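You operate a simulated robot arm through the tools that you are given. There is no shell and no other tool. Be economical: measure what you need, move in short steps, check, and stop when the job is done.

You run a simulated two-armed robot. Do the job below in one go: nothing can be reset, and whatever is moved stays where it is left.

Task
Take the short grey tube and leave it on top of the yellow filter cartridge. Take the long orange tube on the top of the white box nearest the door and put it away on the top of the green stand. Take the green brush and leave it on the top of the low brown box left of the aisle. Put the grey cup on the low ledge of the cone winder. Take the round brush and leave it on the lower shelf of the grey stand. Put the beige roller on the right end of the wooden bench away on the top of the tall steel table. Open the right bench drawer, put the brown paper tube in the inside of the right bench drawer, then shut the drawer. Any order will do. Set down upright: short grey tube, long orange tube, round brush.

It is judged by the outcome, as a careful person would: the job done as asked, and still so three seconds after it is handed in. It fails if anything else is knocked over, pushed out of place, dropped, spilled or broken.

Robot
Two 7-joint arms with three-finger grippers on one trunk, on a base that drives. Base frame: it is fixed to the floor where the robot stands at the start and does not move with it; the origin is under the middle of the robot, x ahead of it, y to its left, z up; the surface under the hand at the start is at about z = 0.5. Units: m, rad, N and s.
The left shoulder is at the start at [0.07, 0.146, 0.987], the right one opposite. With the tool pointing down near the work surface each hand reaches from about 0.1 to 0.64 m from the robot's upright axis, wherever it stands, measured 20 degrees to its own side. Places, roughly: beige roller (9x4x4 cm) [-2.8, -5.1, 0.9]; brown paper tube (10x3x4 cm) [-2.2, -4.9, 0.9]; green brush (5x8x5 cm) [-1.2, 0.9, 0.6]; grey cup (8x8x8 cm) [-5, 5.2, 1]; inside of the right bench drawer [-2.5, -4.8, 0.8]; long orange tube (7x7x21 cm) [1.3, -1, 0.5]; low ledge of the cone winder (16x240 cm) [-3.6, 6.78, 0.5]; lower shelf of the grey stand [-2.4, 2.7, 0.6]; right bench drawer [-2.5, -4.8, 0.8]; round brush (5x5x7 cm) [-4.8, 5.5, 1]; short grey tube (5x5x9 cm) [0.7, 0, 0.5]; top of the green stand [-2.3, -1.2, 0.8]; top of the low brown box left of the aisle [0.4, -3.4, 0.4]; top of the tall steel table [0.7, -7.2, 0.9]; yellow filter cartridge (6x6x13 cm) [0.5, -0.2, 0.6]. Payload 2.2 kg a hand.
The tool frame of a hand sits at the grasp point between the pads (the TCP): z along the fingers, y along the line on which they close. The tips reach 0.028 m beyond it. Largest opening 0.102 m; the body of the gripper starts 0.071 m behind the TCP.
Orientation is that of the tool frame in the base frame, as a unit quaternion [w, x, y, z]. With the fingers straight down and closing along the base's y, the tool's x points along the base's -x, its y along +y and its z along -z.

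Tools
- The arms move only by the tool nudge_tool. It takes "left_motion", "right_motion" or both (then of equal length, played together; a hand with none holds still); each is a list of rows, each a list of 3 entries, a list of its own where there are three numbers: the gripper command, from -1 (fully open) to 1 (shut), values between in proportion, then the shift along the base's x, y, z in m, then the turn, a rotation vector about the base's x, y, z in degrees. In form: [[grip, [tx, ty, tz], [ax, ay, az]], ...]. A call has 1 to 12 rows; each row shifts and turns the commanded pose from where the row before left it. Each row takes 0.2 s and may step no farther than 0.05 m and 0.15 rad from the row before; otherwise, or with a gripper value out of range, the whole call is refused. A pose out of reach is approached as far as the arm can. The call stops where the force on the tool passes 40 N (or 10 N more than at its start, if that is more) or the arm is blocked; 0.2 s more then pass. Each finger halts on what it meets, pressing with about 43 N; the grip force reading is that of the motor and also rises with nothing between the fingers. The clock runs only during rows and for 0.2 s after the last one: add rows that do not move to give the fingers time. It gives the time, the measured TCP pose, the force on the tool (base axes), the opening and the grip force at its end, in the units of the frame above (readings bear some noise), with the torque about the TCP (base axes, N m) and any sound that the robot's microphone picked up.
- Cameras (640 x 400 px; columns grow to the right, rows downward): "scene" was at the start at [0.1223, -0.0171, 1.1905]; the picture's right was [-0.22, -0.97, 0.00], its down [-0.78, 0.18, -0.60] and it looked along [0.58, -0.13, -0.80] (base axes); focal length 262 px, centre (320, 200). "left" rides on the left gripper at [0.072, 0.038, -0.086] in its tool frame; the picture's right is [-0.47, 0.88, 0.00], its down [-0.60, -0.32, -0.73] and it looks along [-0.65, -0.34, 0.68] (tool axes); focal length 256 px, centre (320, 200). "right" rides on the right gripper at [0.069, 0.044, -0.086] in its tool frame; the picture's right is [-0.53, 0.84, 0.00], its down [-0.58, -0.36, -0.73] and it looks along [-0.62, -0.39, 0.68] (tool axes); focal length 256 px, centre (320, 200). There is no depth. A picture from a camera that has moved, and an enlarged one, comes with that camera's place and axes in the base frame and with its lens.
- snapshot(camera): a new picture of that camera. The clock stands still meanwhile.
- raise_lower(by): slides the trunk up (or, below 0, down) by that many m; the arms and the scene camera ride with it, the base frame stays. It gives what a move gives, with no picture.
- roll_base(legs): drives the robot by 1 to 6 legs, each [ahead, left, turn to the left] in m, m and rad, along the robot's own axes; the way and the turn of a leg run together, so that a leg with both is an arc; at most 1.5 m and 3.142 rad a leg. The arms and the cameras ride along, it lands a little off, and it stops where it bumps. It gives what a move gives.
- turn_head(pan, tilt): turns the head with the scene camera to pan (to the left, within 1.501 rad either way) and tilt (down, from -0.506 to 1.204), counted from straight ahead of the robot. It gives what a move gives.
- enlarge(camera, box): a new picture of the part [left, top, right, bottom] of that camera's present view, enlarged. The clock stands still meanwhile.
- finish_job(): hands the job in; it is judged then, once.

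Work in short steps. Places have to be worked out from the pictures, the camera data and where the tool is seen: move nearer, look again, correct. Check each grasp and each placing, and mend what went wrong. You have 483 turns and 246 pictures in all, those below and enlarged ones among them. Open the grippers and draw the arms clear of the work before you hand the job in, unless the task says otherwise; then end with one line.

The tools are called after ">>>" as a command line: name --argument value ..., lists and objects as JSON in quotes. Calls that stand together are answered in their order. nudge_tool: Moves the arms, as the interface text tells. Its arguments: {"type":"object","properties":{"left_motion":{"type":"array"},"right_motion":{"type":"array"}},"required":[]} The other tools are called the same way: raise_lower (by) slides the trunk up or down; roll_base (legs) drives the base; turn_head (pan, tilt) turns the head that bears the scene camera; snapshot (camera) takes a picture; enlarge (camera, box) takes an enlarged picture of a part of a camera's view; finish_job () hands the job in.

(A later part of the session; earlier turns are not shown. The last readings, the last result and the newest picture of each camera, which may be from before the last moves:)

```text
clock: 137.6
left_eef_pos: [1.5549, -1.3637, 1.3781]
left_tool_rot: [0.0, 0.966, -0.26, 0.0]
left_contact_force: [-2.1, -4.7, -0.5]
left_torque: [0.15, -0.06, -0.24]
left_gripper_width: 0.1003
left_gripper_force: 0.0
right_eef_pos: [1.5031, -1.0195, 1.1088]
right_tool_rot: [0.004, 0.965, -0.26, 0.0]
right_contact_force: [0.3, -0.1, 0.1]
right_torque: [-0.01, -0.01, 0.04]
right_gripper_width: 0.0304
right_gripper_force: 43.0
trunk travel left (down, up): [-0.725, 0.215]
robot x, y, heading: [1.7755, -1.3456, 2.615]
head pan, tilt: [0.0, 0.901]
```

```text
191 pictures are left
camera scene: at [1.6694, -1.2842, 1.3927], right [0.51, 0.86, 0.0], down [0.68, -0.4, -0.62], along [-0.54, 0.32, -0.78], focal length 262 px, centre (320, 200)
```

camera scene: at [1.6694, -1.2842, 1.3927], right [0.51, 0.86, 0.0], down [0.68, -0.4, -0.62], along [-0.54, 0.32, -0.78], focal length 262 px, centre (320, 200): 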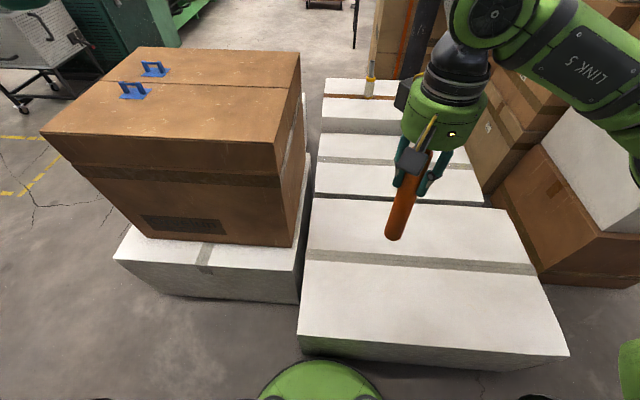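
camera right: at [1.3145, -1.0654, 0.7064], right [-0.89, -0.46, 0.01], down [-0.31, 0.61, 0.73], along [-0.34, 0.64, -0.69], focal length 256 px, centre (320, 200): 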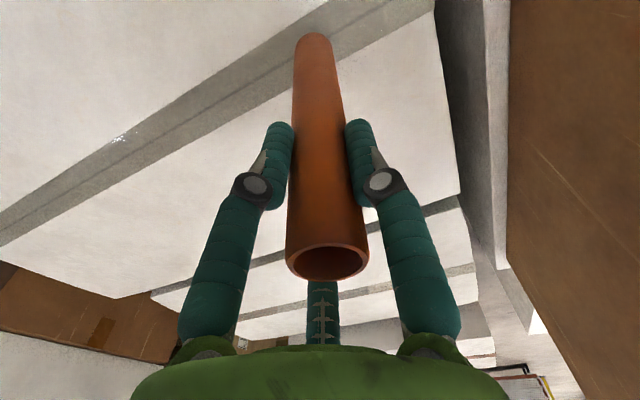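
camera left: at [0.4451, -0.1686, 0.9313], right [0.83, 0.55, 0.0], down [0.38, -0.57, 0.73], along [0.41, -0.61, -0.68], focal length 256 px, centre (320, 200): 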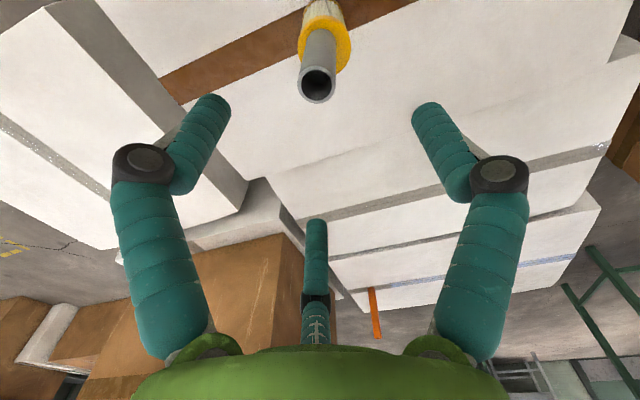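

The tube is secure and clear. I back out and retrace the way round the stack.

>>> nudge_tool --left_motion '[[-1, [-0.02, 0.01, -0.04], [0, 0, 0]], [-1, [-0.02, 0.01, -0.04], [0, 0, 0]]]'

>>> roll_base --legs '[[-0.585, 0.47, 0], [0, 0, 1.14], [1.04, 0, 0]]'

```text
clock: 138.2
left_eef_pos: [1.5083, -1.3438, 1.2999]
left_tool_rot: [-0.002, 0.966, -0.259, 0.0]
left_contact_force: [-0.6, 0.3, -0.1]
left_torque: [-0.03, -0.01, 0.0]
left_gripper_width: 0.1022
left_gripper_force: 0.0
right_eef_pos: [1.5003, -1.0187, 1.1083]
right_tool_rot: [0.004, 0.966, -0.26, 0.0]
right_contact_force: [-0.4, 0.1, -0.4]
right_torque: [0.02, -0.03, 0.0]
right_gripper_width: 0.0305
right_gripper_force: 43.0
trunk travel left (down, up): [-0.725, 0.215]
robot x, y, heading: [1.7774, -1.3448, 2.616]
head pan, tilt: [0.0, 0.901]
```

```text
clock: 150.1
left_eef_pos: [1.0939, -2.9119, 1.3006]
left_tool_rot: [0.0, 0.945, 0.326, -0.002]
left_contact_force: [-0.4, 0.1, -0.1]
left_torque: [0.02, -0.02, 0.0]
left_gripper_width: 0.1019
left_gripper_force: 0.1
right_eef_pos: [0.7879, -2.8004, 1.1084]
right_tool_rot: [0.004, 0.946, 0.325, 0.001]
right_contact_force: [-0.8, 0.2, -0.3]
right_torque: [0.01, 0.01, -0.01]
right_gripper_width: 0.0306
right_gripper_force: 42.7
trunk travel left (down, up): [-0.725, 0.215]
robot x, y, heading: [1.1956, -2.6684, -2.477]
head pan, tilt: [0.0, 0.901]
```

>>> roll_base --legs '[[0, 0, -0.974], [1.045, 0, 0], [0, 0, -0.46], [1.4, 0, 0]]'

>>> turn_head --pan 0.6 --tilt 0.4

>>> snapshot --camera "scene"

```text
clock: 165.8
left_eef_pos: [-1.0499, -1.3033, 1.3008]
left_tool_rot: [-0.001, 0.925, -0.379, -0.002]
left_contact_force: [0.2, -0.4, -0.2]
left_torque: [-0.02, -0.01, 0.06]
left_gripper_width: 0.1019
left_gripper_force: 0.0
right_eef_pos: [-0.9763, -0.9861, 1.1079]
right_tool_rot: [0.004, 0.926, -0.379, -0.001]
right_contact_force: [-0.5, -0.3, -0.8]
right_torque: [0.0, 0.01, -0.02]
right_gripper_width: 0.0302
right_gripper_force: 42.7
trunk travel left (down, up): [-0.725, 0.215]
robot x, y, heading: [-0.7933, -1.3706, 2.362]
head pan, tilt: [0.0, 0.901]
```

```text
clock: 166.8
left_eef_pos: [-1.0488, -1.3014, 1.3013]
left_tool_rot: [-0.001, 0.926, -0.379, 0.0]
left_contact_force: [0.1, -0.7, -0.2]
left_torque: [0.0, -0.02, -0.02]
left_gripper_width: 0.1019
left_gripper_force: 0.1
right_eef_pos: [-0.9772, -0.9849, 1.1089]
right_tool_rot: [0.005, 0.926, -0.379, 0.0]
right_contact_force: [-0.2, 0.6, 0.2]
right_torque: [0.0, 0.02, 0.02]
right_gripper_width: 0.0302
right_gripper_force: 42.9
trunk travel left (down, up): [-0.725, 0.215]
robot x, y, heading: [-0.7886, -1.3716, 2.361]
head pan, tilt: [0.6, 0.4]
```

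```text
190 pictures are left
camera scene: at [-0.9198, -1.3195, 1.4356], right [0.18, 0.98, 0.0], down [0.38, -0.07, -0.92], along [-0.91, 0.16, -0.39], focal length 262 px, centre (320, 200)
```

scene: 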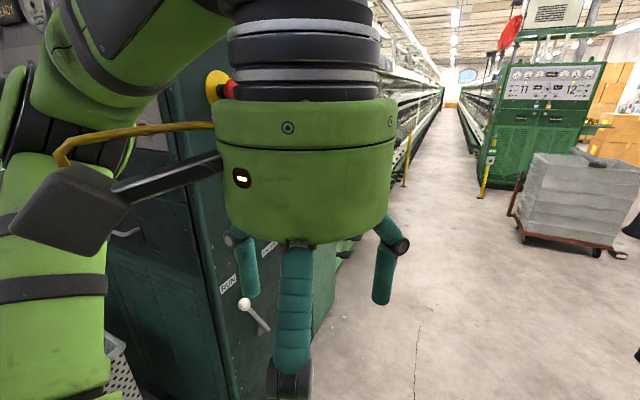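

The cabinet with its lever is close on my left, so I move forward and to the right away from it before turning to the green stand.

>>> roll_base --legs '[[0.9, -0.25, 0], [0, 0, 1.1]]'

>>> turn_head --pan 0.0 --tilt 0.5

>>> snapshot --camera "scene"

```text
clock: 174.5
left_eef_pos: [-1.4252, -0.7594, 1.3006]
left_tool_rot: [0.001, 0.988, 0.154, -0.001]
left_contact_force: [0.6, 0.0, 0.0]
left_torque: [0.0, -0.01, -0.01]
left_gripper_width: 0.102
left_gripper_force: 0.1
right_eef_pos: [-1.6707, -0.5484, 1.1084]
right_tool_rot: [0.004, 0.988, 0.154, 0.001]
right_contact_force: [-0.6, 0.3, 0.0]
right_torque: [-0.01, -0.01, 0.02]
right_gripper_width: 0.0302
right_gripper_force: 43.2
trunk travel left (down, up): [-0.725, 0.215]
robot x, y, heading: [-1.2423, -0.5638, -2.828]
head pan, tilt: [0.6, 0.4]
```

```text
clock: 175.5
left_eef_pos: [-1.4249, -0.7596, 1.3004]
left_tool_rot: [-0.001, 0.988, 0.153, -0.002]
left_contact_force: [-0.2, 0.3, 0.0]
left_torque: [0.03, 0.0, -0.02]
left_gripper_width: 0.1021
left_gripper_force: 0.0
right_eef_pos: [-1.6717, -0.5486, 1.1081]
right_tool_rot: [0.004, 0.988, 0.154, 0.001]
right_contact_force: [0.2, -0.8, -0.7]
right_torque: [-0.02, -0.02, 0.03]
right_gripper_width: 0.03
right_gripper_force: 42.7
trunk travel left (down, up): [-0.725, 0.215]
robot x, y, heading: [-1.2433, -0.566, -2.832]
head pan, tilt: [0.0, 0.499]
```

```text
189 pictures are left
camera scene: at [-1.3786, -0.6094, 1.4266], right [-0.3, 0.95, 0.0], down [0.46, 0.15, -0.88], along [-0.84, -0.27, -0.48], focal length 262 px, centre (320, 200)
```

scene: 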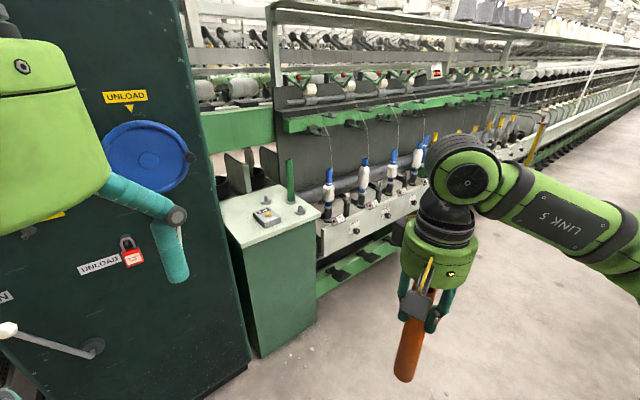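

The green stand is in view with a tool and a bottle on its top. I enlarge it to find free space.

>>> enlarge --camera "scene" --box '[200, 150, 350, 244]'

```text
4.26 times, centred on (275, 197) of scene
camera zoom: at [-1.3786, -0.6094, 1.4266], right [-0.3, 0.95, 0.0], down [0.46, 0.15, -0.88], along [-0.84, -0.27, -0.48], focal length 1115 px, centre (512, 213)
```

zoom: 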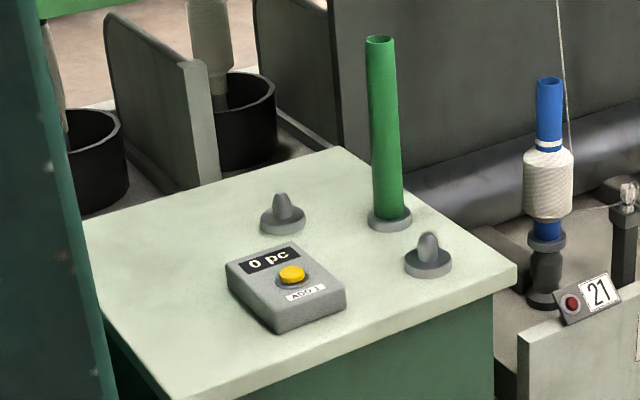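

The stand top holds a counter, two pegs and a green tube. There is a free flat patch around (-2.305, -1.07) between the counter and the right peg. I raise the hand a bit and drive up to the stand.

>>> nudge_tool --right_motion '[[1, [0.02, 0, 0.04], [0, 0, 0]], [1, [0.02, 0, 0.03], [0, 0, 0]]]'

>>> roll_base --legs '[[0.757, -0.217, 0], [0, 0, 0.85]]'

>>> turn_head --pan -0.15 --tilt 0.8

>>> snapshot --camera "scene"

```text
clock: 176.1
left_eef_pos: [-1.4215, -0.7602, 1.302]
left_tool_rot: [-0.001, 0.988, 0.154, -0.001]
left_contact_force: [1.2, 0.1, -0.3]
left_torque: [0.02, 0.05, -0.01]
left_gripper_width: 0.1023
left_gripper_force: 0.0
right_eef_pos: [-1.6279, -0.5502, 1.1804]
right_tool_rot: [0.004, 0.988, 0.154, 0.001]
right_contact_force: [-0.3, 0.3, -1.5]
right_torque: [-0.01, 0.06, -0.03]
right_gripper_width: 0.0307
right_gripper_force: 43.6
trunk travel left (down, up): [-0.725, 0.215]
robot x, y, heading: [-1.2437, -0.5647, -2.83]
head pan, tilt: [0.0, 0.499]
```

```text
clock: 182.5
left_eef_pos: [-1.9893, -0.8339, 1.3013]
left_tool_rot: [0.001, 0.839, 0.543, -0.001]
left_contact_force: [0.2, 0.0, 0.3]
left_torque: [0.02, 0.02, 0.01]
left_gripper_width: 0.102
left_gripper_force: 0.0
right_eef_pos: [-2.285, -0.8478, 1.1801]
right_tool_rot: [0.003, 0.84, 0.543, 0.004]
right_contact_force: [-0.3, -0.2, -0.7]
right_torque: [-0.02, 0.02, -0.03]
right_gripper_width: 0.0302
right_gripper_force: 43.2
trunk travel left (down, up): [-0.725, 0.215]
robot x, y, heading: [-2.0152, -0.5691, -1.998]
head pan, tilt: [0.0, 0.499]
```

```text
clock: 183.3
left_eef_pos: [-1.9908, -0.8344, 1.2995]
left_tool_rot: [0.0, 0.84, 0.543, -0.001]
left_contact_force: [0.4, 0.6, -0.4]
left_torque: [0.02, 0.02, 0.0]
left_gripper_width: 0.1018
left_gripper_force: 0.0
right_eef_pos: [-2.2841, -0.8458, 1.1797]
right_tool_rot: [0.003, 0.84, 0.543, 0.003]
right_contact_force: [-0.6, 0.2, 0.1]
right_torque: [-0.01, 0.0, -0.02]
right_gripper_width: 0.0303
right_gripper_force: 43.3
trunk travel left (down, up): [-0.725, 0.215]
robot x, y, heading: [-2.0129, -0.5731, -1.995]
head pan, tilt: [-0.15, 0.799]
```

```text
187 pictures are left
camera scene: at [-2.0784, -0.6842, 1.4007], right [-0.84, 0.54, 0.0], down [0.39, 0.6, -0.7], along [-0.38, -0.59, -0.72], focal length 262 px, centre (320, 200)
```

scene: 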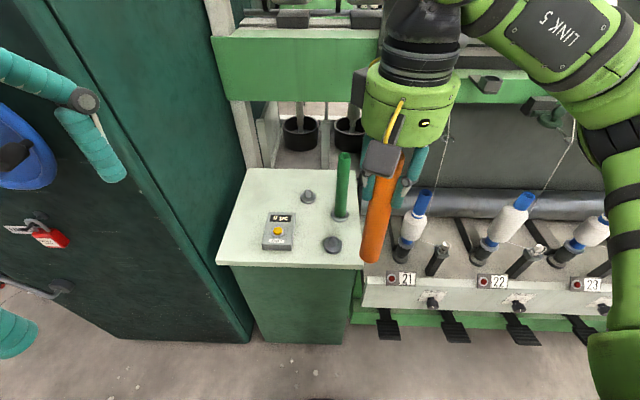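

I aim for (-2.302, -1.075) and carry the tube there at height.

>>> nudge_tool --right_motion '[[1, [-0.0036, -0.0458, 0], [0, 0, 0]], [1, [-0.0036, -0.0458, 0], [0, 0, 0]], [1, [-0.0036, -0.0458, 0], [0, 0, 0]], [1, [-0.0036, -0.0458, 0], [0, 0, 0]], [1, [-0.0036, -0.0458, 0], [0, 0, 0]], [1, [0, 0, 0], [0, 0, 0]]]'

>>> snapshot --camera "scene"

>>> snapshot --camera "right"

```text
clock: 184.7
left_eef_pos: [-1.991, -0.8322, 1.3015]
left_tool_rot: [0.001, 0.839, 0.544, -0.002]
left_contact_force: [1.5, 0.2, -0.8]
left_torque: [-0.03, -0.02, 0.01]
left_gripper_width: 0.1019
left_gripper_force: 0.1
right_eef_pos: [-2.3049, -1.0752, 1.1817]
right_tool_rot: [0.004, 0.839, 0.544, 0.003]
right_contact_force: [0.0, 0.9, 0.3]
right_torque: [-0.01, -0.03, -0.03]
right_gripper_width: 0.0303
right_gripper_force: 42.9
trunk travel left (down, up): [-0.725, 0.215]
robot x, y, heading: [-2.0155, -0.5715, -1.994]
head pan, tilt: [-0.15, 0.799]
```

```text
186 pictures are left
camera scene: at [-2.0795, -0.6828, 1.4007], right [-0.84, 0.54, 0.0], down [0.39, 0.6, -0.7], along [-0.38, -0.59, -0.72], focal length 262 px, centre (320, 200)
```

scene: 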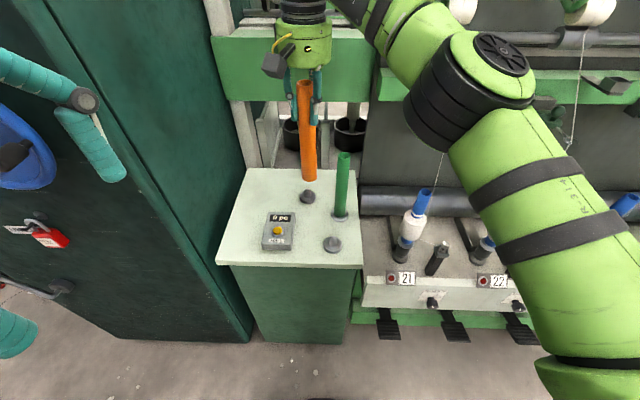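

```text
185 pictures are left
camera right: at [-2.237, -1.0301, 1.2667], right [0.55, -0.83, 0.01], down [-0.57, -0.37, 0.73], along [-0.6, -0.41, -0.69], focal length 256 px, centre (320, 200)
```

right: 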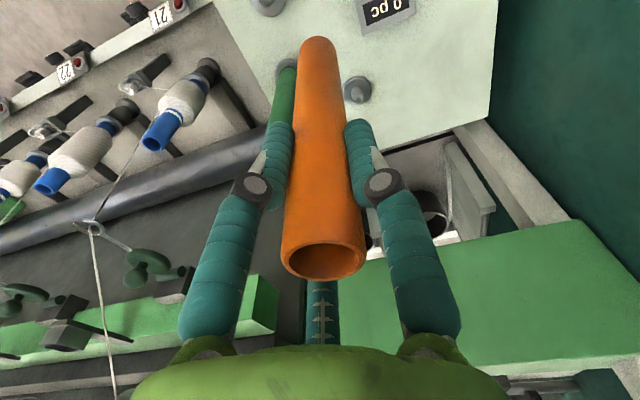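

>>> nudge_tool --right_motion '[[1, [0.002, 0, -0.04], [0, 0, 0]], [1, [0, 0, -0.04], [0, 0, 0]], [1, [0, 0, -0.04], [0, 0, 0]], [1, [0, 0, -0.03], [0, 0, 0]], [1, [0, 0, 0], [0, 0, 0]]]'

>>> enlarge --camera "scene" --box '[210, 120, 390, 280]'

>>> snapshot --camera "right"

```text
clock: 185.9
left_eef_pos: [-1.9889, -0.833, 1.302]
left_tool_rot: [0.0, 0.84, 0.543, -0.001]
left_contact_force: [0.1, 0.4, -0.7]
left_torque: [-0.02, 0.0, -0.01]
left_gripper_width: 0.1017
left_gripper_force: 0.1
right_eef_pos: [-2.2996, -1.0746, 1.0287]
right_tool_rot: [0.004, 0.84, 0.543, 0.002]
right_contact_force: [0.0, 0.6, -0.7]
right_torque: [-0.01, -0.03, -0.01]
right_gripper_width: 0.0302
right_gripper_force: 42.8
trunk travel left (down, up): [-0.725, 0.215]
robot x, y, heading: [-2.0148, -0.5714, -1.996]
head pan, tilt: [-0.15, 0.799]
```

```text
2.50 times, centred on (300, 200) of scene
camera zoom: at [-2.0785, -0.6837, 1.4006], right [-0.84, 0.54, 0.0], down [0.39, 0.6, -0.7], along [-0.38, -0.59, -0.72], focal length 655 px, centre (370, 200)
```

zoom: 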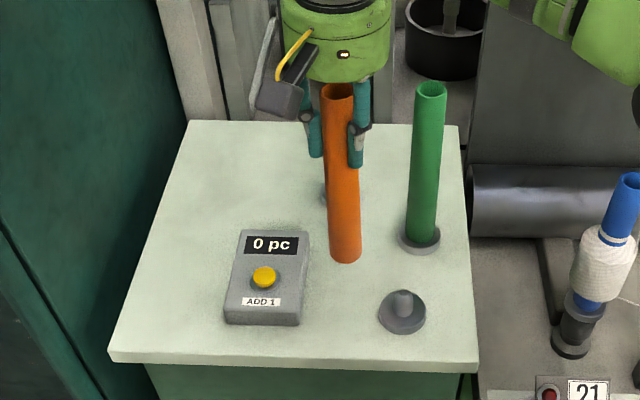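

```text
183 pictures are left
camera right: at [-2.2329, -1.03, 1.1157], right [0.55, -0.83, 0.01], down [-0.58, -0.37, 0.73], along [-0.6, -0.41, -0.69], focal length 256 px, centre (320, 200)
```

right: 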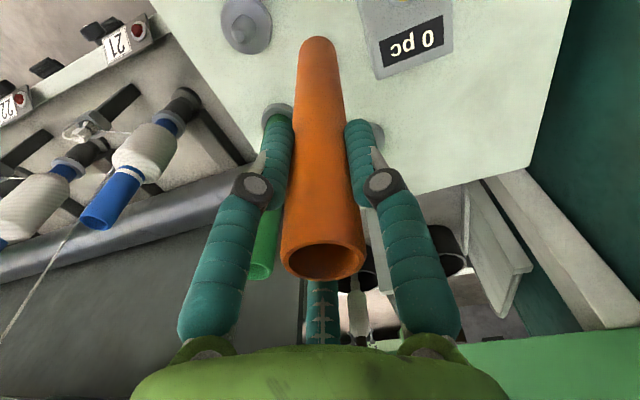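

The spot is free all round, so I lower the tube gently to the surface.

>>> nudge_tool --right_motion '[[1, [0, 0, -0.02], [0, 0, 0]], [1, [0, 0, -0.015], [0, 0, 0]], [1, [0, 0, -0.005], [0, 0, 0]], [1, [0, 0, -0.004], [0, 0, 0]], [1, [0, 0, 0], [0, 0, 0]]]'

>>> enlarge --camera "scene" --box '[210, 120, 390, 280]'

```text
clock: 187.1
left_eef_pos: [-1.99, -0.8341, 1.3004]
left_tool_rot: [-0.001, 0.84, 0.543, -0.001]
left_contact_force: [-0.9, 1.4, 0.8]
left_torque: [-0.01, -0.03, -0.01]
left_gripper_width: 0.1022
left_gripper_force: 0.0
right_eef_pos: [-2.2999, -1.0767, 0.9844]
right_tool_rot: [0.003, 0.84, 0.543, 0.003]
right_contact_force: [0.2, 0.8, -0.7]
right_torque: [-0.02, 0.05, -0.01]
right_gripper_width: 0.0304
right_gripper_force: 42.4
trunk travel left (down, up): [-0.725, 0.215]
robot x, y, heading: [-2.0181, -0.5734, -1.998]
head pan, tilt: [-0.15, 0.799]
```

```text
2.50 times, centred on (300, 200) of scene
camera zoom: at [-2.0786, -0.6841, 1.4006], right [-0.84, 0.54, 0.0], down [0.39, 0.6, -0.7], along [-0.38, -0.59, -0.72], focal length 655 px, centre (370, 200)
```

zoom: 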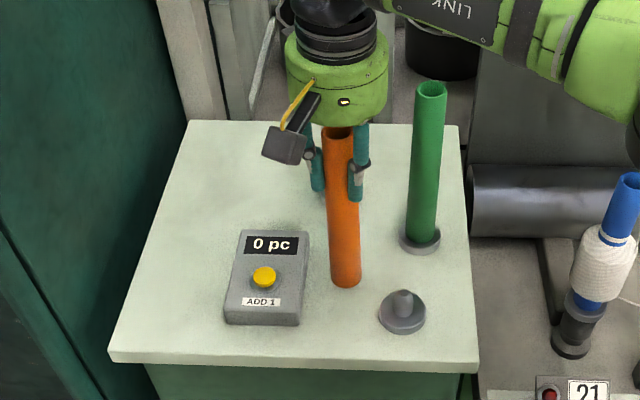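

>>> nudge_tool --right_motion '[[1, [0, 0, -0.003], [0, 0, 0]], [1, [0, 0, -0.003], [0, 0, 0]], [1, [0, 0, 0], [0, 0, 0]]]'

```text
clock: 187.9
left_eef_pos: [-1.99, -0.8327, 1.3016]
left_tool_rot: [-0.001, 0.84, 0.543, -0.001]
left_contact_force: [0.0, 0.6, 0.0]
left_torque: [0.01, -0.03, -0.02]
left_gripper_width: 0.1022
left_gripper_force: 0.1
right_eef_pos: [-2.3002, -1.0758, 0.979]
right_tool_rot: [0.004, 0.84, 0.543, 0.003]
right_contact_force: [0.3, -0.7, -0.6]
right_torque: [-0.02, 0.0, 0.0]
right_gripper_width: 0.0304
right_gripper_force: 42.8
trunk travel left (down, up): [-0.725, 0.215]
robot x, y, heading: [-2.0136, -0.5685, -1.991]
head pan, tilt: [-0.15, 0.799]
```

>>> nudge_tool --right_motion '[[1, [0, 0, -0.003], [0, 0, 0]], [1, [0, 0, -0.003], [0, 0, 0]], [1, [0, 0, 0], [0, 0, 0]]]'

```text
clock: 188.7
left_eef_pos: [-1.9894, -0.8327, 1.3011]
left_tool_rot: [0.0, 0.839, 0.544, -0.001]
left_contact_force: [0.4, 0.7, -0.8]
left_torque: [0.0, -0.01, -0.05]
left_gripper_width: 0.102
left_gripper_force: 0.0
right_eef_pos: [-2.3003, -1.0765, 0.973]
right_tool_rot: [0.003, 0.84, 0.543, 0.003]
right_contact_force: [0.5, 0.1, 0.2]
right_torque: [-0.03, 0.0, 0.0]
right_gripper_width: 0.0303
right_gripper_force: 42.8
trunk travel left (down, up): [-0.725, 0.215]
robot x, y, heading: [-2.0111, -0.5687, -1.995]
head pan, tilt: [-0.15, 0.799]
```

>>> nudge_tool --right_motion '[[1, [0, 0, -0.003], [0, 0, 0]], [1, [0, 0, -0.003], [0, 0, 0]], [1, [0, 0, 0], [0, 0, 0]]]'

>>> enlarge --camera "scene" --box '[250, 160, 360, 260]'

```text
clock: 189.5
left_eef_pos: [-1.9908, -0.8326, 1.3011]
left_tool_rot: [0.0, 0.839, 0.544, -0.003]
left_contact_force: [-0.4, 0.0, 0.2]
left_torque: [0.02, 0.0, -0.01]
left_gripper_width: 0.1021
left_gripper_force: 0.0
right_eef_pos: [-2.3, -1.074, 0.9685]
right_tool_rot: [0.003, 0.84, 0.543, 0.003]
right_contact_force: [-1.4, -0.3, 4.8]
right_torque: [-0.06, 0.11, -0.05]
right_gripper_width: 0.0304
right_gripper_force: 43.1
trunk travel left (down, up): [-0.725, 0.215]
robot x, y, heading: [-2.0137, -0.5708, -1.993]
head pan, tilt: [-0.15, 0.799]
```

```text
4.00 times, centred on (305, 210) of scene
camera zoom: at [-2.0783, -0.6832, 1.4008], right [-0.84, 0.54, 0.0], down [0.39, 0.6, -0.7], along [-0.38, -0.59, -0.72], focal length 1048 px, centre (380, 160)
```

zoom: 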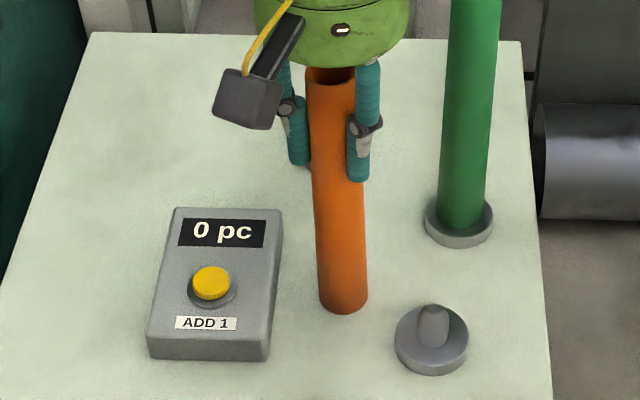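

There is light contact at 4.8 N. I open just slightly, in small steps, so the tube settles upright.

>>> nudge_tool --right_motion '[[0.38, [0, 0, 0], [0, 0, 0]], [0.34, [0, 0, 0], [0, 0, 0]], [0.3, [0, 0, 0], [0, 0, 0]], [0.25, [0, 0, 0], [0, 0, 0]], [0.2, [0, 0, 0], [0, 0, 0]], [0.1, [0, 0, 0], [0, 0, 0]], [0.0, [0, 0, 0], [0, 0, 0]]]'

>>> snapshot --camera "right"

>>> enlarge --camera "scene" --box '[250, 160, 360, 260]'

```text
clock: 191.1
left_eef_pos: [-1.9893, -0.8341, 1.3012]
left_tool_rot: [-0.001, 0.84, 0.543, -0.001]
left_contact_force: [0.1, -0.3, -0.2]
left_torque: [-0.01, 0.04, -0.01]
left_gripper_width: 0.1019
left_gripper_force: 0.1
right_eef_pos: [-2.2994, -1.0767, 0.968]
right_tool_rot: [0.004, 0.839, 0.544, 0.003]
right_contact_force: [-0.1, 0.3, -0.9]
right_torque: [-0.02, 0.01, 0.0]
right_gripper_width: 0.051
right_gripper_force: 0.1
trunk travel left (down, up): [-0.725, 0.215]
robot x, y, heading: [-2.0157, -0.5705, -1.994]
head pan, tilt: [-0.15, 0.799]
```

```text
180 pictures are left
camera right: at [-2.2332, -1.031, 1.055], right [0.55, -0.83, 0.01], down [-0.57, -0.37, 0.73], along [-0.6, -0.41, -0.69], focal length 256 px, centre (320, 200)
```

right: 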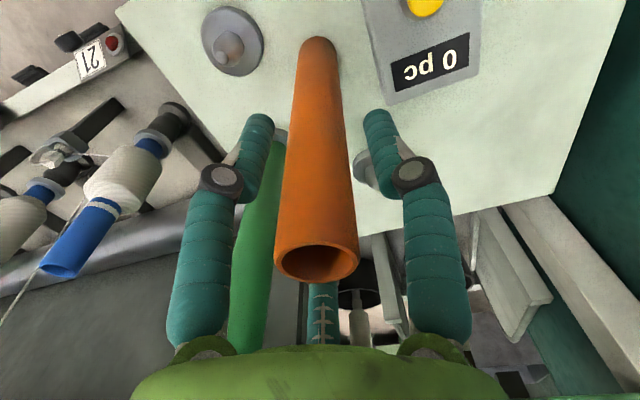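

```text
4.00 times, centred on (305, 210) of scene
camera zoom: at [-2.0786, -0.684, 1.4006], right [-0.84, 0.54, 0.0], down [0.39, 0.6, -0.7], along [-0.38, -0.59, -0.72], focal length 1048 px, centre (380, 160)
```

zoom: 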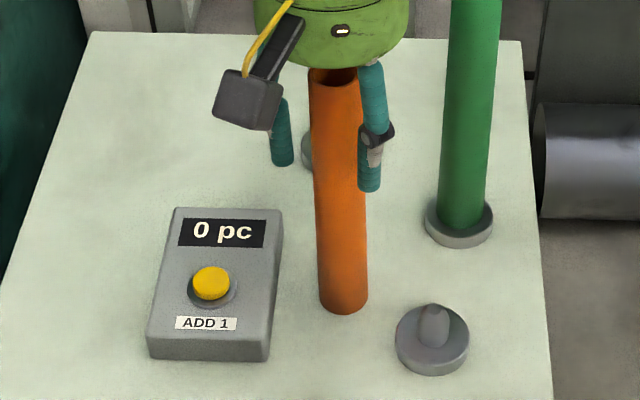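

The tube stands free. I open a touch more and rise straight up.

>>> nudge_tool --right_motion '[[-0.3, [0, 0, 0], [0, 0, 0]], [-0.3, [0, 0, 0.03], [0, 0, 0]], [-0.3, [0, 0, 0.04], [0, 0, 0]], [-0.3, [0, 0, 0.05], [0, 0, 0]], [-0.3, [0, 0, 0.05], [0, 0, 0]], [-0.3, [0, 0, 0.04], [0, 0, 0]]]'

>>> snapshot --camera "scene"

```text
clock: 192.5
left_eef_pos: [-1.989, -0.8324, 1.3013]
left_tool_rot: [0.0, 0.84, 0.543, -0.002]
left_contact_force: [0.4, -0.6, 0.4]
left_torque: [-0.01, 0.04, -0.03]
left_gripper_width: 0.1019
left_gripper_force: 0.1
right_eef_pos: [-2.2995, -1.0743, 1.1788]
right_tool_rot: [0.003, 0.839, 0.544, 0.003]
right_contact_force: [-0.5, -0.3, 1.0]
right_torque: [-0.01, 0.05, 0.0]
right_gripper_width: 0.066
right_gripper_force: 0.0
trunk travel left (down, up): [-0.725, 0.215]
robot x, y, heading: [-2.0159, -0.5707, -1.995]
head pan, tilt: [-0.15, 0.799]
```

```text
178 pictures are left
camera scene: at [-2.0774, -0.6831, 1.4007], right [-0.84, 0.54, 0.0], down [0.39, 0.6, -0.7], along [-0.38, -0.59, -0.72], focal length 262 px, centre (320, 200)
```

scene: 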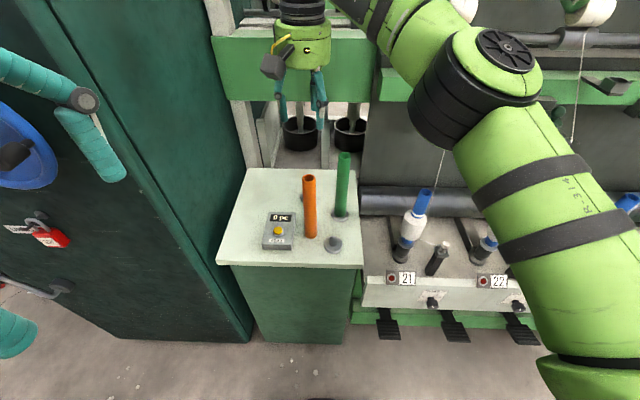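

The orange tube stands upright on the green stand. I pull back and start toward the wooden bench.

>>> nudge_tool --right_motion '[[-1, [0, 0.02, 0.02], [0, 0, 0]], [-1, [-0.009, 0.046, 0], [0, 0, 0]], [-1, [-0.009, 0.046, 0], [0, 0, 0]], [-1, [-0.009, 0.046, 0], [0, 0, 0]], [-1, [-0.009, 0.046, 0], [0, 0, 0]], [-1, [-0.009, 0.046, 0], [0, 0, 0]]]'

>>> roll_base --legs '[[-0.292, 0.647, 0], [0, 0, 0.93], [1.5, 0, 0]]'

>>> turn_head --pan -0.5 --tilt 0.35

>>> snapshot --camera "scene"

```text
clock: 193.9
left_eef_pos: [-1.9919, -0.8318, 1.3012]
left_tool_rot: [0.001, 0.84, 0.543, -0.002]
left_contact_force: [-0.2, 0.8, 0.5]
left_torque: [-0.05, 0.02, 0.0]
left_gripper_width: 0.102
left_gripper_force: 0.0
right_eef_pos: [-2.3473, -0.824, 1.2002]
right_tool_rot: [0.005, 0.839, 0.543, 0.003]
right_contact_force: [-0.2, -0.3, 1.2]
right_torque: [-0.03, -0.03, 0.0]
right_gripper_width: 0.102
right_gripper_force: 0.1
trunk travel left (down, up): [-0.725, 0.215]
robot x, y, heading: [-2.0127, -0.5709, -1.991]
head pan, tilt: [-0.15, 0.799]
```

```text
clock: 207.2
left_eef_pos: [-0.3203, -1.9842, 1.3005]
left_tool_rot: [0.001, 0.501, 0.865, -0.002]
left_contact_force: [0.1, 0.1, 0.3]
left_torque: [-0.01, -0.01, -0.02]
left_gripper_width: 0.1018
left_gripper_force: 0.1
right_eef_pos: [-0.535, -2.2685, 1.2007]
right_tool_rot: [0.002, 0.502, 0.865, 0.004]
right_contact_force: [-0.2, 0.8, -0.9]
right_torque: [0.01, 0.01, 0.04]
right_gripper_width: 0.1019
right_gripper_force: 0.0
trunk travel left (down, up): [-0.725, 0.215]
robot x, y, heading: [-0.5473, -1.8483, -1.049]
head pan, tilt: [-0.15, 0.799]
```

```text
clock: 208.1
left_eef_pos: [-0.3195, -1.9845, 1.3006]
left_tool_rot: [0.001, 0.502, 0.865, -0.002]
left_contact_force: [0.9, 0.3, 0.3]
left_torque: [0.0, 0.04, 0.0]
left_gripper_width: 0.1019
left_gripper_force: 0.1
right_eef_pos: [-0.5346, -2.2679, 1.2005]
right_tool_rot: [0.001, 0.501, 0.865, 0.004]
right_contact_force: [-0.4, 0.6, 0.6]
right_torque: [-0.02, 0.02, 0.0]
right_gripper_width: 0.1019
right_gripper_force: 0.1
trunk travel left (down, up): [-0.725, 0.215]
robot x, y, heading: [-0.5438, -1.8476, -1.048]
head pan, tilt: [-0.499, 0.351]
```

```text
177 pictures are left
camera scene: at [-0.5204, -1.9867, 1.4402], right [-1.0, -0.02, 0.0], down [-0.01, 0.34, -0.94], along [0.02, -0.94, -0.34], focal length 262 px, centre (320, 200)
```

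scene: 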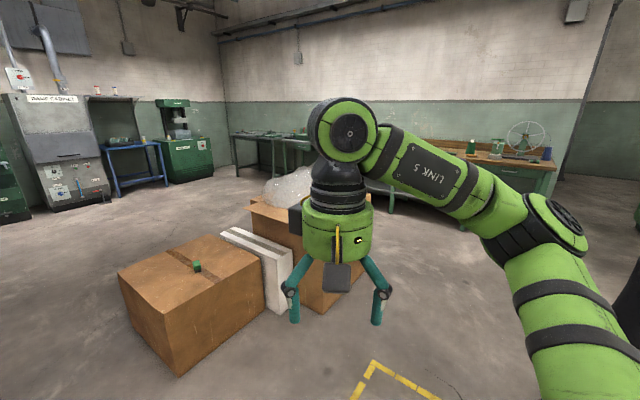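

>>> roll_base --legs '[[0.75, -0.55, 0], [0, 0, -1.1]]'

>>> turn_head --pan 0.0 --tilt 0.35

>>> snapshot --camera "scene"

```text
clock: 215.8
left_eef_pos: [-0.6393, -3.0554, 1.3006]
left_tool_rot: [0.0, 0.871, 0.492, -0.001]
left_contact_force: [0.1, -0.1, 0.7]
left_torque: [0.02, 0.02, 0.0]
left_gripper_width: 0.1021
left_gripper_force: 0.1
right_eef_pos: [-0.9916, -3.0067, 1.1998]
right_tool_rot: [0.003, 0.871, 0.491, 0.003]
right_contact_force: [0.2, -0.5, 0.2]
right_torque: [0.02, 0.02, 0.01]
right_gripper_width: 0.1018
right_gripper_force: 0.1
trunk travel left (down, up): [-0.725, 0.215]
robot x, y, heading: [-0.6343, -2.7869, -2.111]
head pan, tilt: [-0.499, 0.351]
```

```text
clock: 216.7
left_eef_pos: [-0.6387, -3.0564, 1.3005]
left_tool_rot: [0.0, 0.871, 0.492, -0.001]
left_contact_force: [0.4, 0.2, -0.3]
left_torque: [-0.01, -0.02, 0.0]
left_gripper_width: 0.1019
left_gripper_force: 0.1
right_eef_pos: [-0.9924, -3.0073, 1.2005]
right_tool_rot: [0.003, 0.871, 0.492, 0.003]
right_contact_force: [-0.1, 0.0, 0.0]
right_torque: [-0.01, 0.0, 0.01]
right_gripper_width: 0.1018
right_gripper_force: 0.0
trunk travel left (down, up): [-0.725, 0.215]
robot x, y, heading: [-0.634, -2.7918, -2.113]
head pan, tilt: [0.0, 0.351]
```

```text
176 pictures are left
camera scene: at [-0.7061, -2.9143, 1.4403], right [-0.86, 0.52, 0.0], down [0.18, 0.29, -0.94], along [-0.49, -0.8, -0.34], focal length 262 px, centre (320, 200)
```

scene: 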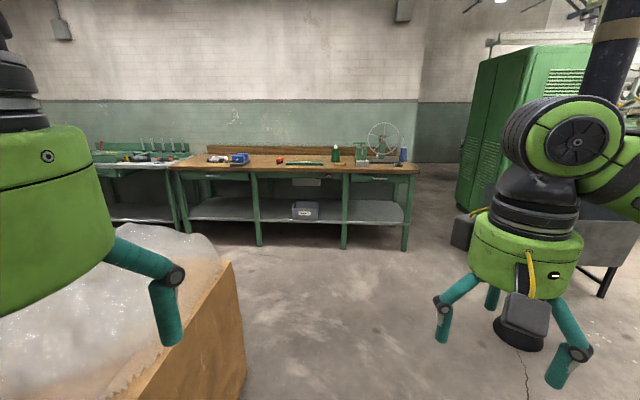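

The bench is straight ahead. I drive forward and a little right, clear of the plastic-topped box.

>>> roll_base --legs '[[0.4, -0.35, 0], [0.9, 0, 0]]'

>>> turn_head --pan 0.0 --tilt 0.45

>>> snapshot --camera "scene"

```text
clock: 224.1
left_eef_pos: [-1.6082, -3.9876, 1.3012]
left_tool_rot: [0.0, 0.87, 0.493, -0.002]
left_contact_force: [1.0, 0.2, 0.0]
left_torque: [0.0, -0.03, 0.01]
left_gripper_width: 0.1021
left_gripper_force: 0.1
right_eef_pos: [-1.9625, -3.9389, 1.2002]
right_tool_rot: [0.004, 0.87, 0.493, 0.002]
right_contact_force: [0.6, 0.4, -0.2]
right_torque: [-0.03, -0.02, -0.01]
right_gripper_width: 0.1022
right_gripper_force: 0.0
trunk travel left (down, up): [-0.725, 0.215]
robot x, y, heading: [-1.6054, -3.7245, -2.113]
head pan, tilt: [0.0, 0.351]
```

```text
clock: 224.8
left_eef_pos: [-1.61, -3.9877, 1.3013]
left_tool_rot: [0.0, 0.87, 0.494, -0.001]
left_contact_force: [-0.5, -0.5, 0.8]
left_torque: [-0.01, -0.04, -0.02]
left_gripper_width: 0.1018
left_gripper_force: 0.1
right_eef_pos: [-1.962, -3.9377, 1.2004]
right_tool_rot: [0.004, 0.87, 0.492, 0.003]
right_contact_force: [0.2, 0.2, -0.5]
right_torque: [0.02, -0.01, 0.0]
right_gripper_width: 0.1019
right_gripper_force: 0.1
trunk travel left (down, up): [-0.725, 0.215]
robot x, y, heading: [-1.6, -3.7253, -2.113]
head pan, tilt: [0.0, 0.45]
```

```text
175 pictures are left
camera scene: at [-1.6753, -3.8456, 1.4311], right [-0.86, 0.52, 0.0], down [0.22, 0.37, -0.9], along [-0.46, -0.77, -0.43], focal length 262 px, centre (320, 200)
```

scene: 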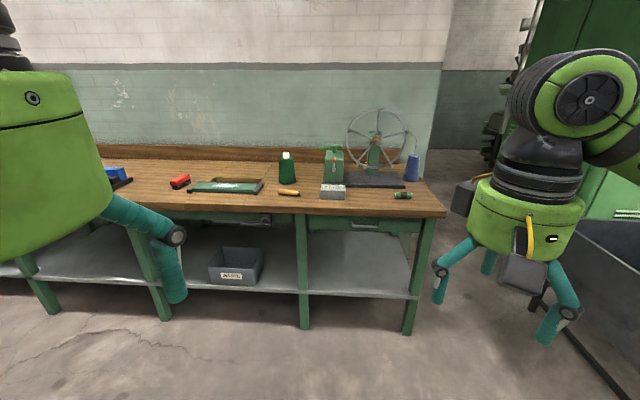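

>>> enlarge --camera "scene" --box '[250, 120, 460, 251]'

```text
3.05 times, centred on (355, 186) of scene
camera zoom: at [-1.6753, -3.8456, 1.4311], right [-0.86, 0.52, 0.0], down [0.22, 0.37, -0.9], along [-0.46, -0.77, -0.43], focal length 798 px, centre (213, 244)
```

zoom: 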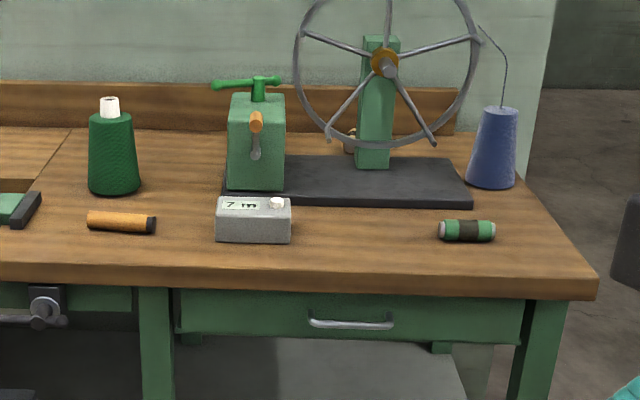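

The brown paper tube lies near (-2.17, -4.97). The drawer handle is near (-2.40, -4.64, 0.79), and something beige is behind the reel. I drive up to the bench to pick up the paper tube first with the left hand.

>>> roll_base --legs '[[0.8, 0.06, -0.05]]'

>>> turn_head --pan 0.0 --tilt 0.8

>>> snapshot --camera "scene"

>>> snapshot --camera "left"

```text
clock: 229.1
left_eef_pos: [-1.9991, -4.687, 1.3013]
left_tool_rot: [0.0, 0.884, 0.468, -0.002]
left_contact_force: [0.5, 0.0, -0.2]
left_torque: [0.0, 0.01, 0.01]
left_gripper_width: 0.1019
left_gripper_force: 0.1
right_eef_pos: [-2.3497, -4.6191, 1.2003]
right_tool_rot: [0.004, 0.884, 0.468, 0.002]
right_contact_force: [-1.1, -0.2, 1.0]
right_torque: [-0.02, 0.01, 0.04]
right_gripper_width: 0.1022
right_gripper_force: 0.1
trunk travel left (down, up): [-0.725, 0.215]
robot x, y, heading: [-1.9757, -4.427, -2.171]
head pan, tilt: [0.0, 0.45]
```

```text
clock: 229.9
left_eef_pos: [-2.0013, -4.6877, 1.3006]
left_tool_rot: [0.001, 0.884, 0.468, -0.001]
left_contact_force: [1.0, 0.0, -0.5]
left_torque: [0.02, 0.01, 0.02]
left_gripper_width: 0.1018
left_gripper_force: 0.0
right_eef_pos: [-2.3501, -4.6194, 1.2013]
right_tool_rot: [0.004, 0.884, 0.468, 0.002]
right_contact_force: [0.1, -0.3, 0.3]
right_torque: [-0.03, 0.02, -0.01]
right_gripper_width: 0.1022
right_gripper_force: 0.0
trunk travel left (down, up): [-0.725, 0.215]
robot x, y, heading: [-1.9809, -4.4222, -2.17]
head pan, tilt: [0.0, 0.799]
```

```text
173 pictures are left
camera scene: at [-2.052, -4.5331, 1.4006], right [-0.83, 0.56, 0.0], down [0.4, 0.59, -0.7], along [-0.39, -0.58, -0.72], focal length 262 px, centre (320, 200)
```

scene: 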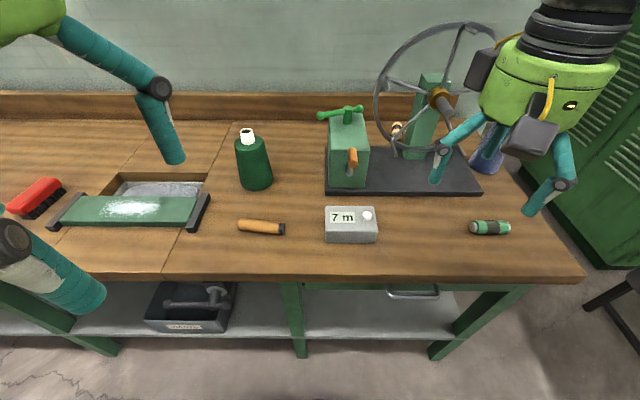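

```text
172 pictures are left
camera left: at [-1.9281, -4.6485, 1.3868], right [0.47, -0.88, 0.0], down [-0.6, -0.32, 0.73], along [-0.65, -0.34, -0.68], focal length 256 px, centre (320, 200)
```

left: 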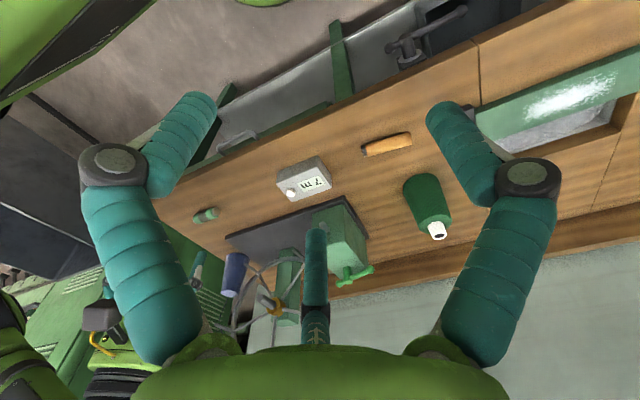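

The paper tube is at about (-2.156, -4.932, 0.91) with its axis at about 140°. I bring the left hand above it while turning it 84° to close across the tube.

>>> nudge_tool --left_motion '[[-1, [-0.0158, -0.0249, -0.025], [0, 0, 8.4]], [-1, [-0.0158, -0.0249, -0.025], [0, 0, 8.4]], [-1, [-0.0158, -0.0249, -0.025], [0, 0, 8.4]], [-1, [-0.0158, -0.0249, -0.025], [0, 0, 8.4]], [-1, [-0.0158, -0.0249, -0.025], [0, 0, 8.4]], [-1, [-0.0158, -0.0249, -0.025], [0, 0, 8.4]], [-1, [-0.0158, -0.0249, -0.025], [0, 0, 8.4]], [-1, [-0.0158, -0.0249, -0.025], [0, 0, 8.4]], [-1, [-0.0158, -0.0249, -0.025], [0, 0, 8.4]], [-1, [-0.0158, -0.0249, -0.025], [0, 0, 8.4]], [-1, [0, 0, 0], [0, 0, 0]]]'

>>> snapshot --camera "left"

>>> snapshot --camera "scene"

```text
clock: 232.3
left_eef_pos: [-2.1577, -4.9326, 1.0515]
left_tool_rot: [0.001, 0.343, 0.939, -0.002]
left_contact_force: [0.2, -0.6, 0.0]
left_torque: [-0.03, 0.02, 0.02]
left_gripper_width: 0.1018
left_gripper_force: 0.0
right_eef_pos: [-2.3488, -4.6188, 1.2007]
right_tool_rot: [0.004, 0.884, 0.468, 0.002]
right_contact_force: [0.2, -0.4, 0.1]
right_torque: [0.01, 0.02, 0.0]
right_gripper_width: 0.102
right_gripper_force: 0.0
trunk travel left (down, up): [-0.725, 0.215]
robot x, y, heading: [-1.9797, -4.4279, -2.168]
head pan, tilt: [0.0, 0.799]
```

```text
171 pictures are left
camera left: at [-2.1875, -4.8566, 1.1369], right [0.93, 0.38, 0.0], down [0.26, -0.63, 0.73], along [0.28, -0.68, -0.68], focal length 256 px, centre (320, 200)
```

left: 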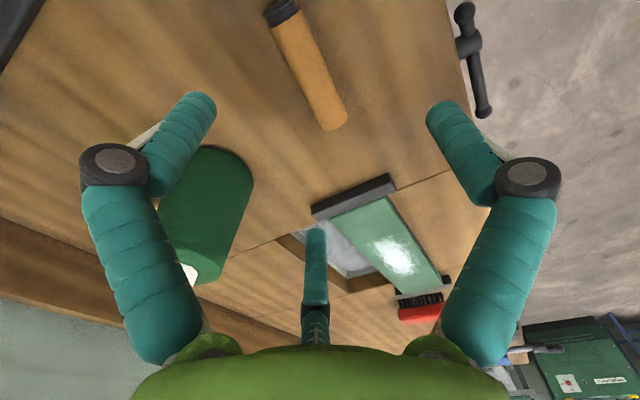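

```text
170 pictures are left
camera scene: at [-2.0511, -4.5321, 1.4007], right [-0.83, 0.56, 0.0], down [0.4, 0.59, -0.7], along [-0.39, -0.58, -0.72], focal length 262 px, centre (320, 200)
```

scene: 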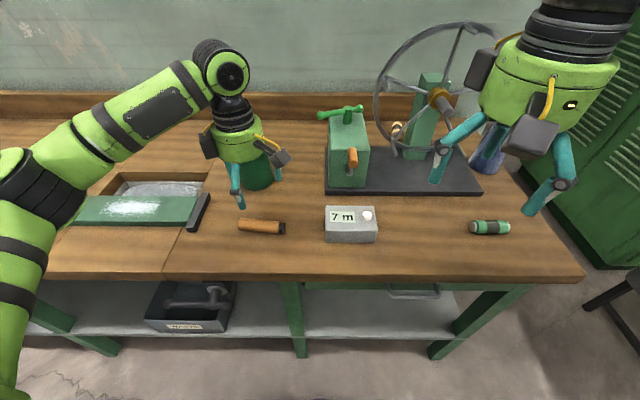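

The hand is aligned, so I shift a few millimetres and go down to just above the bench.

>>> nudge_tool --left_motion '[[-1, [-0.006, -0.008, -0.03], [0, 0, 0]], [-1, [0, 0, -0.04], [0, 0, 0]], [-1, [0, 0, -0.03], [0, 0, 0]], [-1, [0, 0, -0.016], [0, 0, 0]], [-1, [0, 0, 0], [0, 0, 0]]]'

>>> snapshot --camera "left"

```text
clock: 233.5
left_eef_pos: [-2.1629, -4.9441, 0.9358]
left_tool_rot: [0.002, 0.343, 0.939, -0.002]
left_contact_force: [-0.6, 0.2, -0.9]
left_torque: [-0.03, -0.03, 0.01]
left_gripper_width: 0.102
left_gripper_force: 0.2
right_eef_pos: [-2.3495, -4.6194, 1.2006]
right_tool_rot: [0.004, 0.884, 0.467, 0.002]
right_contact_force: [0.7, 0.4, -0.3]
right_torque: [-0.02, 0.02, -0.03]
right_gripper_width: 0.1019
right_gripper_force: 0.0
trunk travel left (down, up): [-0.725, 0.215]
robot x, y, heading: [-1.9769, -4.424, -2.168]
head pan, tilt: [0.0, 0.799]
```

```text
169 pictures are left
camera left: at [-2.1936, -4.8671, 1.0217], right [0.93, 0.38, 0.0], down [0.26, -0.63, 0.73], along [0.28, -0.68, -0.68], focal length 256 px, centre (320, 200)
```

left: 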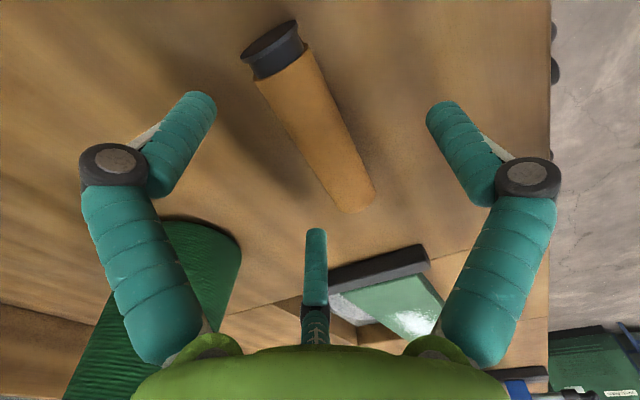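

>>> nudge_tool --left_motion '[[-1, [-0.006, 0.005, -0.006], [0, 0, 0]], [-1, [0, 0, -0.006], [0, 0, 0]], [-1, [0, 0, 0], [0, 0, 0]]]'

```text
clock: 234.3
left_eef_pos: [-2.1704, -4.9379, 0.9231]
left_tool_rot: [0.0, 0.343, 0.939, -0.001]
left_contact_force: [-0.4, -0.3, -0.7]
left_torque: [0.0, -0.01, -0.03]
left_gripper_width: 0.1022
left_gripper_force: 0.0
right_eef_pos: [-2.3494, -4.6192, 1.1998]
right_tool_rot: [0.004, 0.884, 0.467, 0.002]
right_contact_force: [0.0, 0.5, -0.2]
right_torque: [0.01, -0.01, 0.0]
right_gripper_width: 0.1023
right_gripper_force: 0.1
trunk travel left (down, up): [-0.725, 0.215]
robot x, y, heading: [-1.9793, -4.4247, -2.173]
head pan, tilt: [0.0, 0.799]
```

No contact yet. I go down another 5 mm and then close.

>>> nudge_tool --left_motion '[[-1, [0, 0, -0.005], [0, 0, 0]], [-1, [0, 0, 0], [0, 0, 0]]]'

>>> snapshot --camera "left"

```text
clock: 234.9
left_eef_pos: [-2.1722, -4.9393, 0.9184]
left_tool_rot: [0.001, 0.344, 0.939, -0.001]
left_contact_force: [-0.5, 0.8, -0.1]
left_torque: [0.0, 0.02, 0.01]
left_gripper_width: 0.1021
left_gripper_force: 0.1
right_eef_pos: [-2.3495, -4.6194, 1.2013]
right_tool_rot: [0.004, 0.884, 0.468, 0.002]
right_contact_force: [0.6, 0.8, -0.5]
right_torque: [-0.03, 0.01, 0.0]
right_gripper_width: 0.1023
right_gripper_force: 0.0
trunk travel left (down, up): [-0.725, 0.215]
robot x, y, heading: [-1.9791, -4.4227, -2.17]
head pan, tilt: [0.0, 0.799]
```

```text
168 pictures are left
camera left: at [-2.2022, -4.8622, 1.0039], right [0.93, 0.38, 0.0], down [0.26, -0.63, 0.73], along [0.28, -0.68, -0.68], focal length 256 px, centre (320, 200)
```

left: 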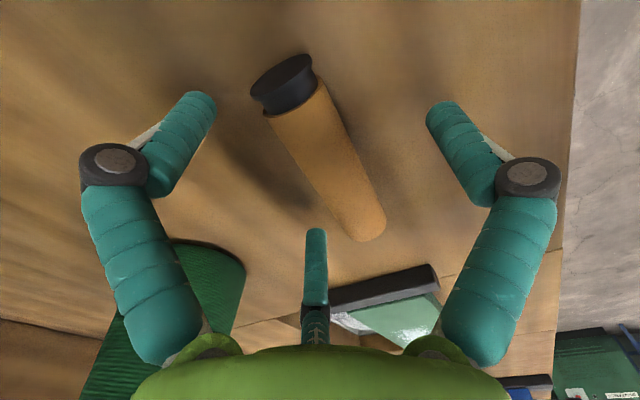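

>>> nudge_tool --left_motion '[[0, [0, 0, 0], [0, 0, 0]], [0.5, [0, 0, 0], [0, 0, 0]], [1, [0, 0, 0], [0, 0, 0]], [1, [0, 0, 0], [0, 0, 0]], [1, [0, 0, 0], [0, 0, 0]]]'

>>> snapshot --camera "left"

```text
clock: 236.1
left_eef_pos: [-2.1719, -4.9393, 0.918]
left_tool_rot: [0.001, 0.344, 0.939, -0.001]
left_contact_force: [-0.3, -1.2, 1.9]
left_torque: [-0.03, 0.01, 0.0]
left_gripper_width: 0.0415
left_gripper_force: 43.3
right_eef_pos: [-2.3496, -4.6187, 1.2008]
right_tool_rot: [0.004, 0.884, 0.468, 0.001]
right_contact_force: [-0.3, 0.5, 0.5]
right_torque: [0.01, -0.01, 0.02]
right_gripper_width: 0.102
right_gripper_force: 0.1
trunk travel left (down, up): [-0.725, 0.215]
robot x, y, heading: [-1.9805, -4.4243, -2.176]
head pan, tilt: [0.0, 0.799]
```

```text
167 pictures are left
camera left: at [-2.2022, -4.862, 1.0041], right [0.93, 0.38, 0.0], down [0.26, -0.63, 0.73], along [0.28, -0.68, -0.68], focal length 256 px, centre (320, 200)
```

left: 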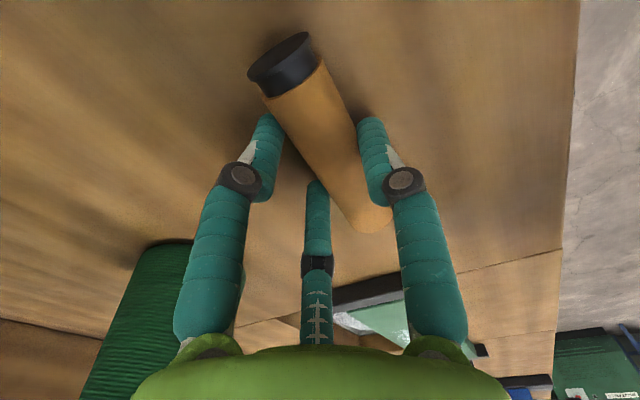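

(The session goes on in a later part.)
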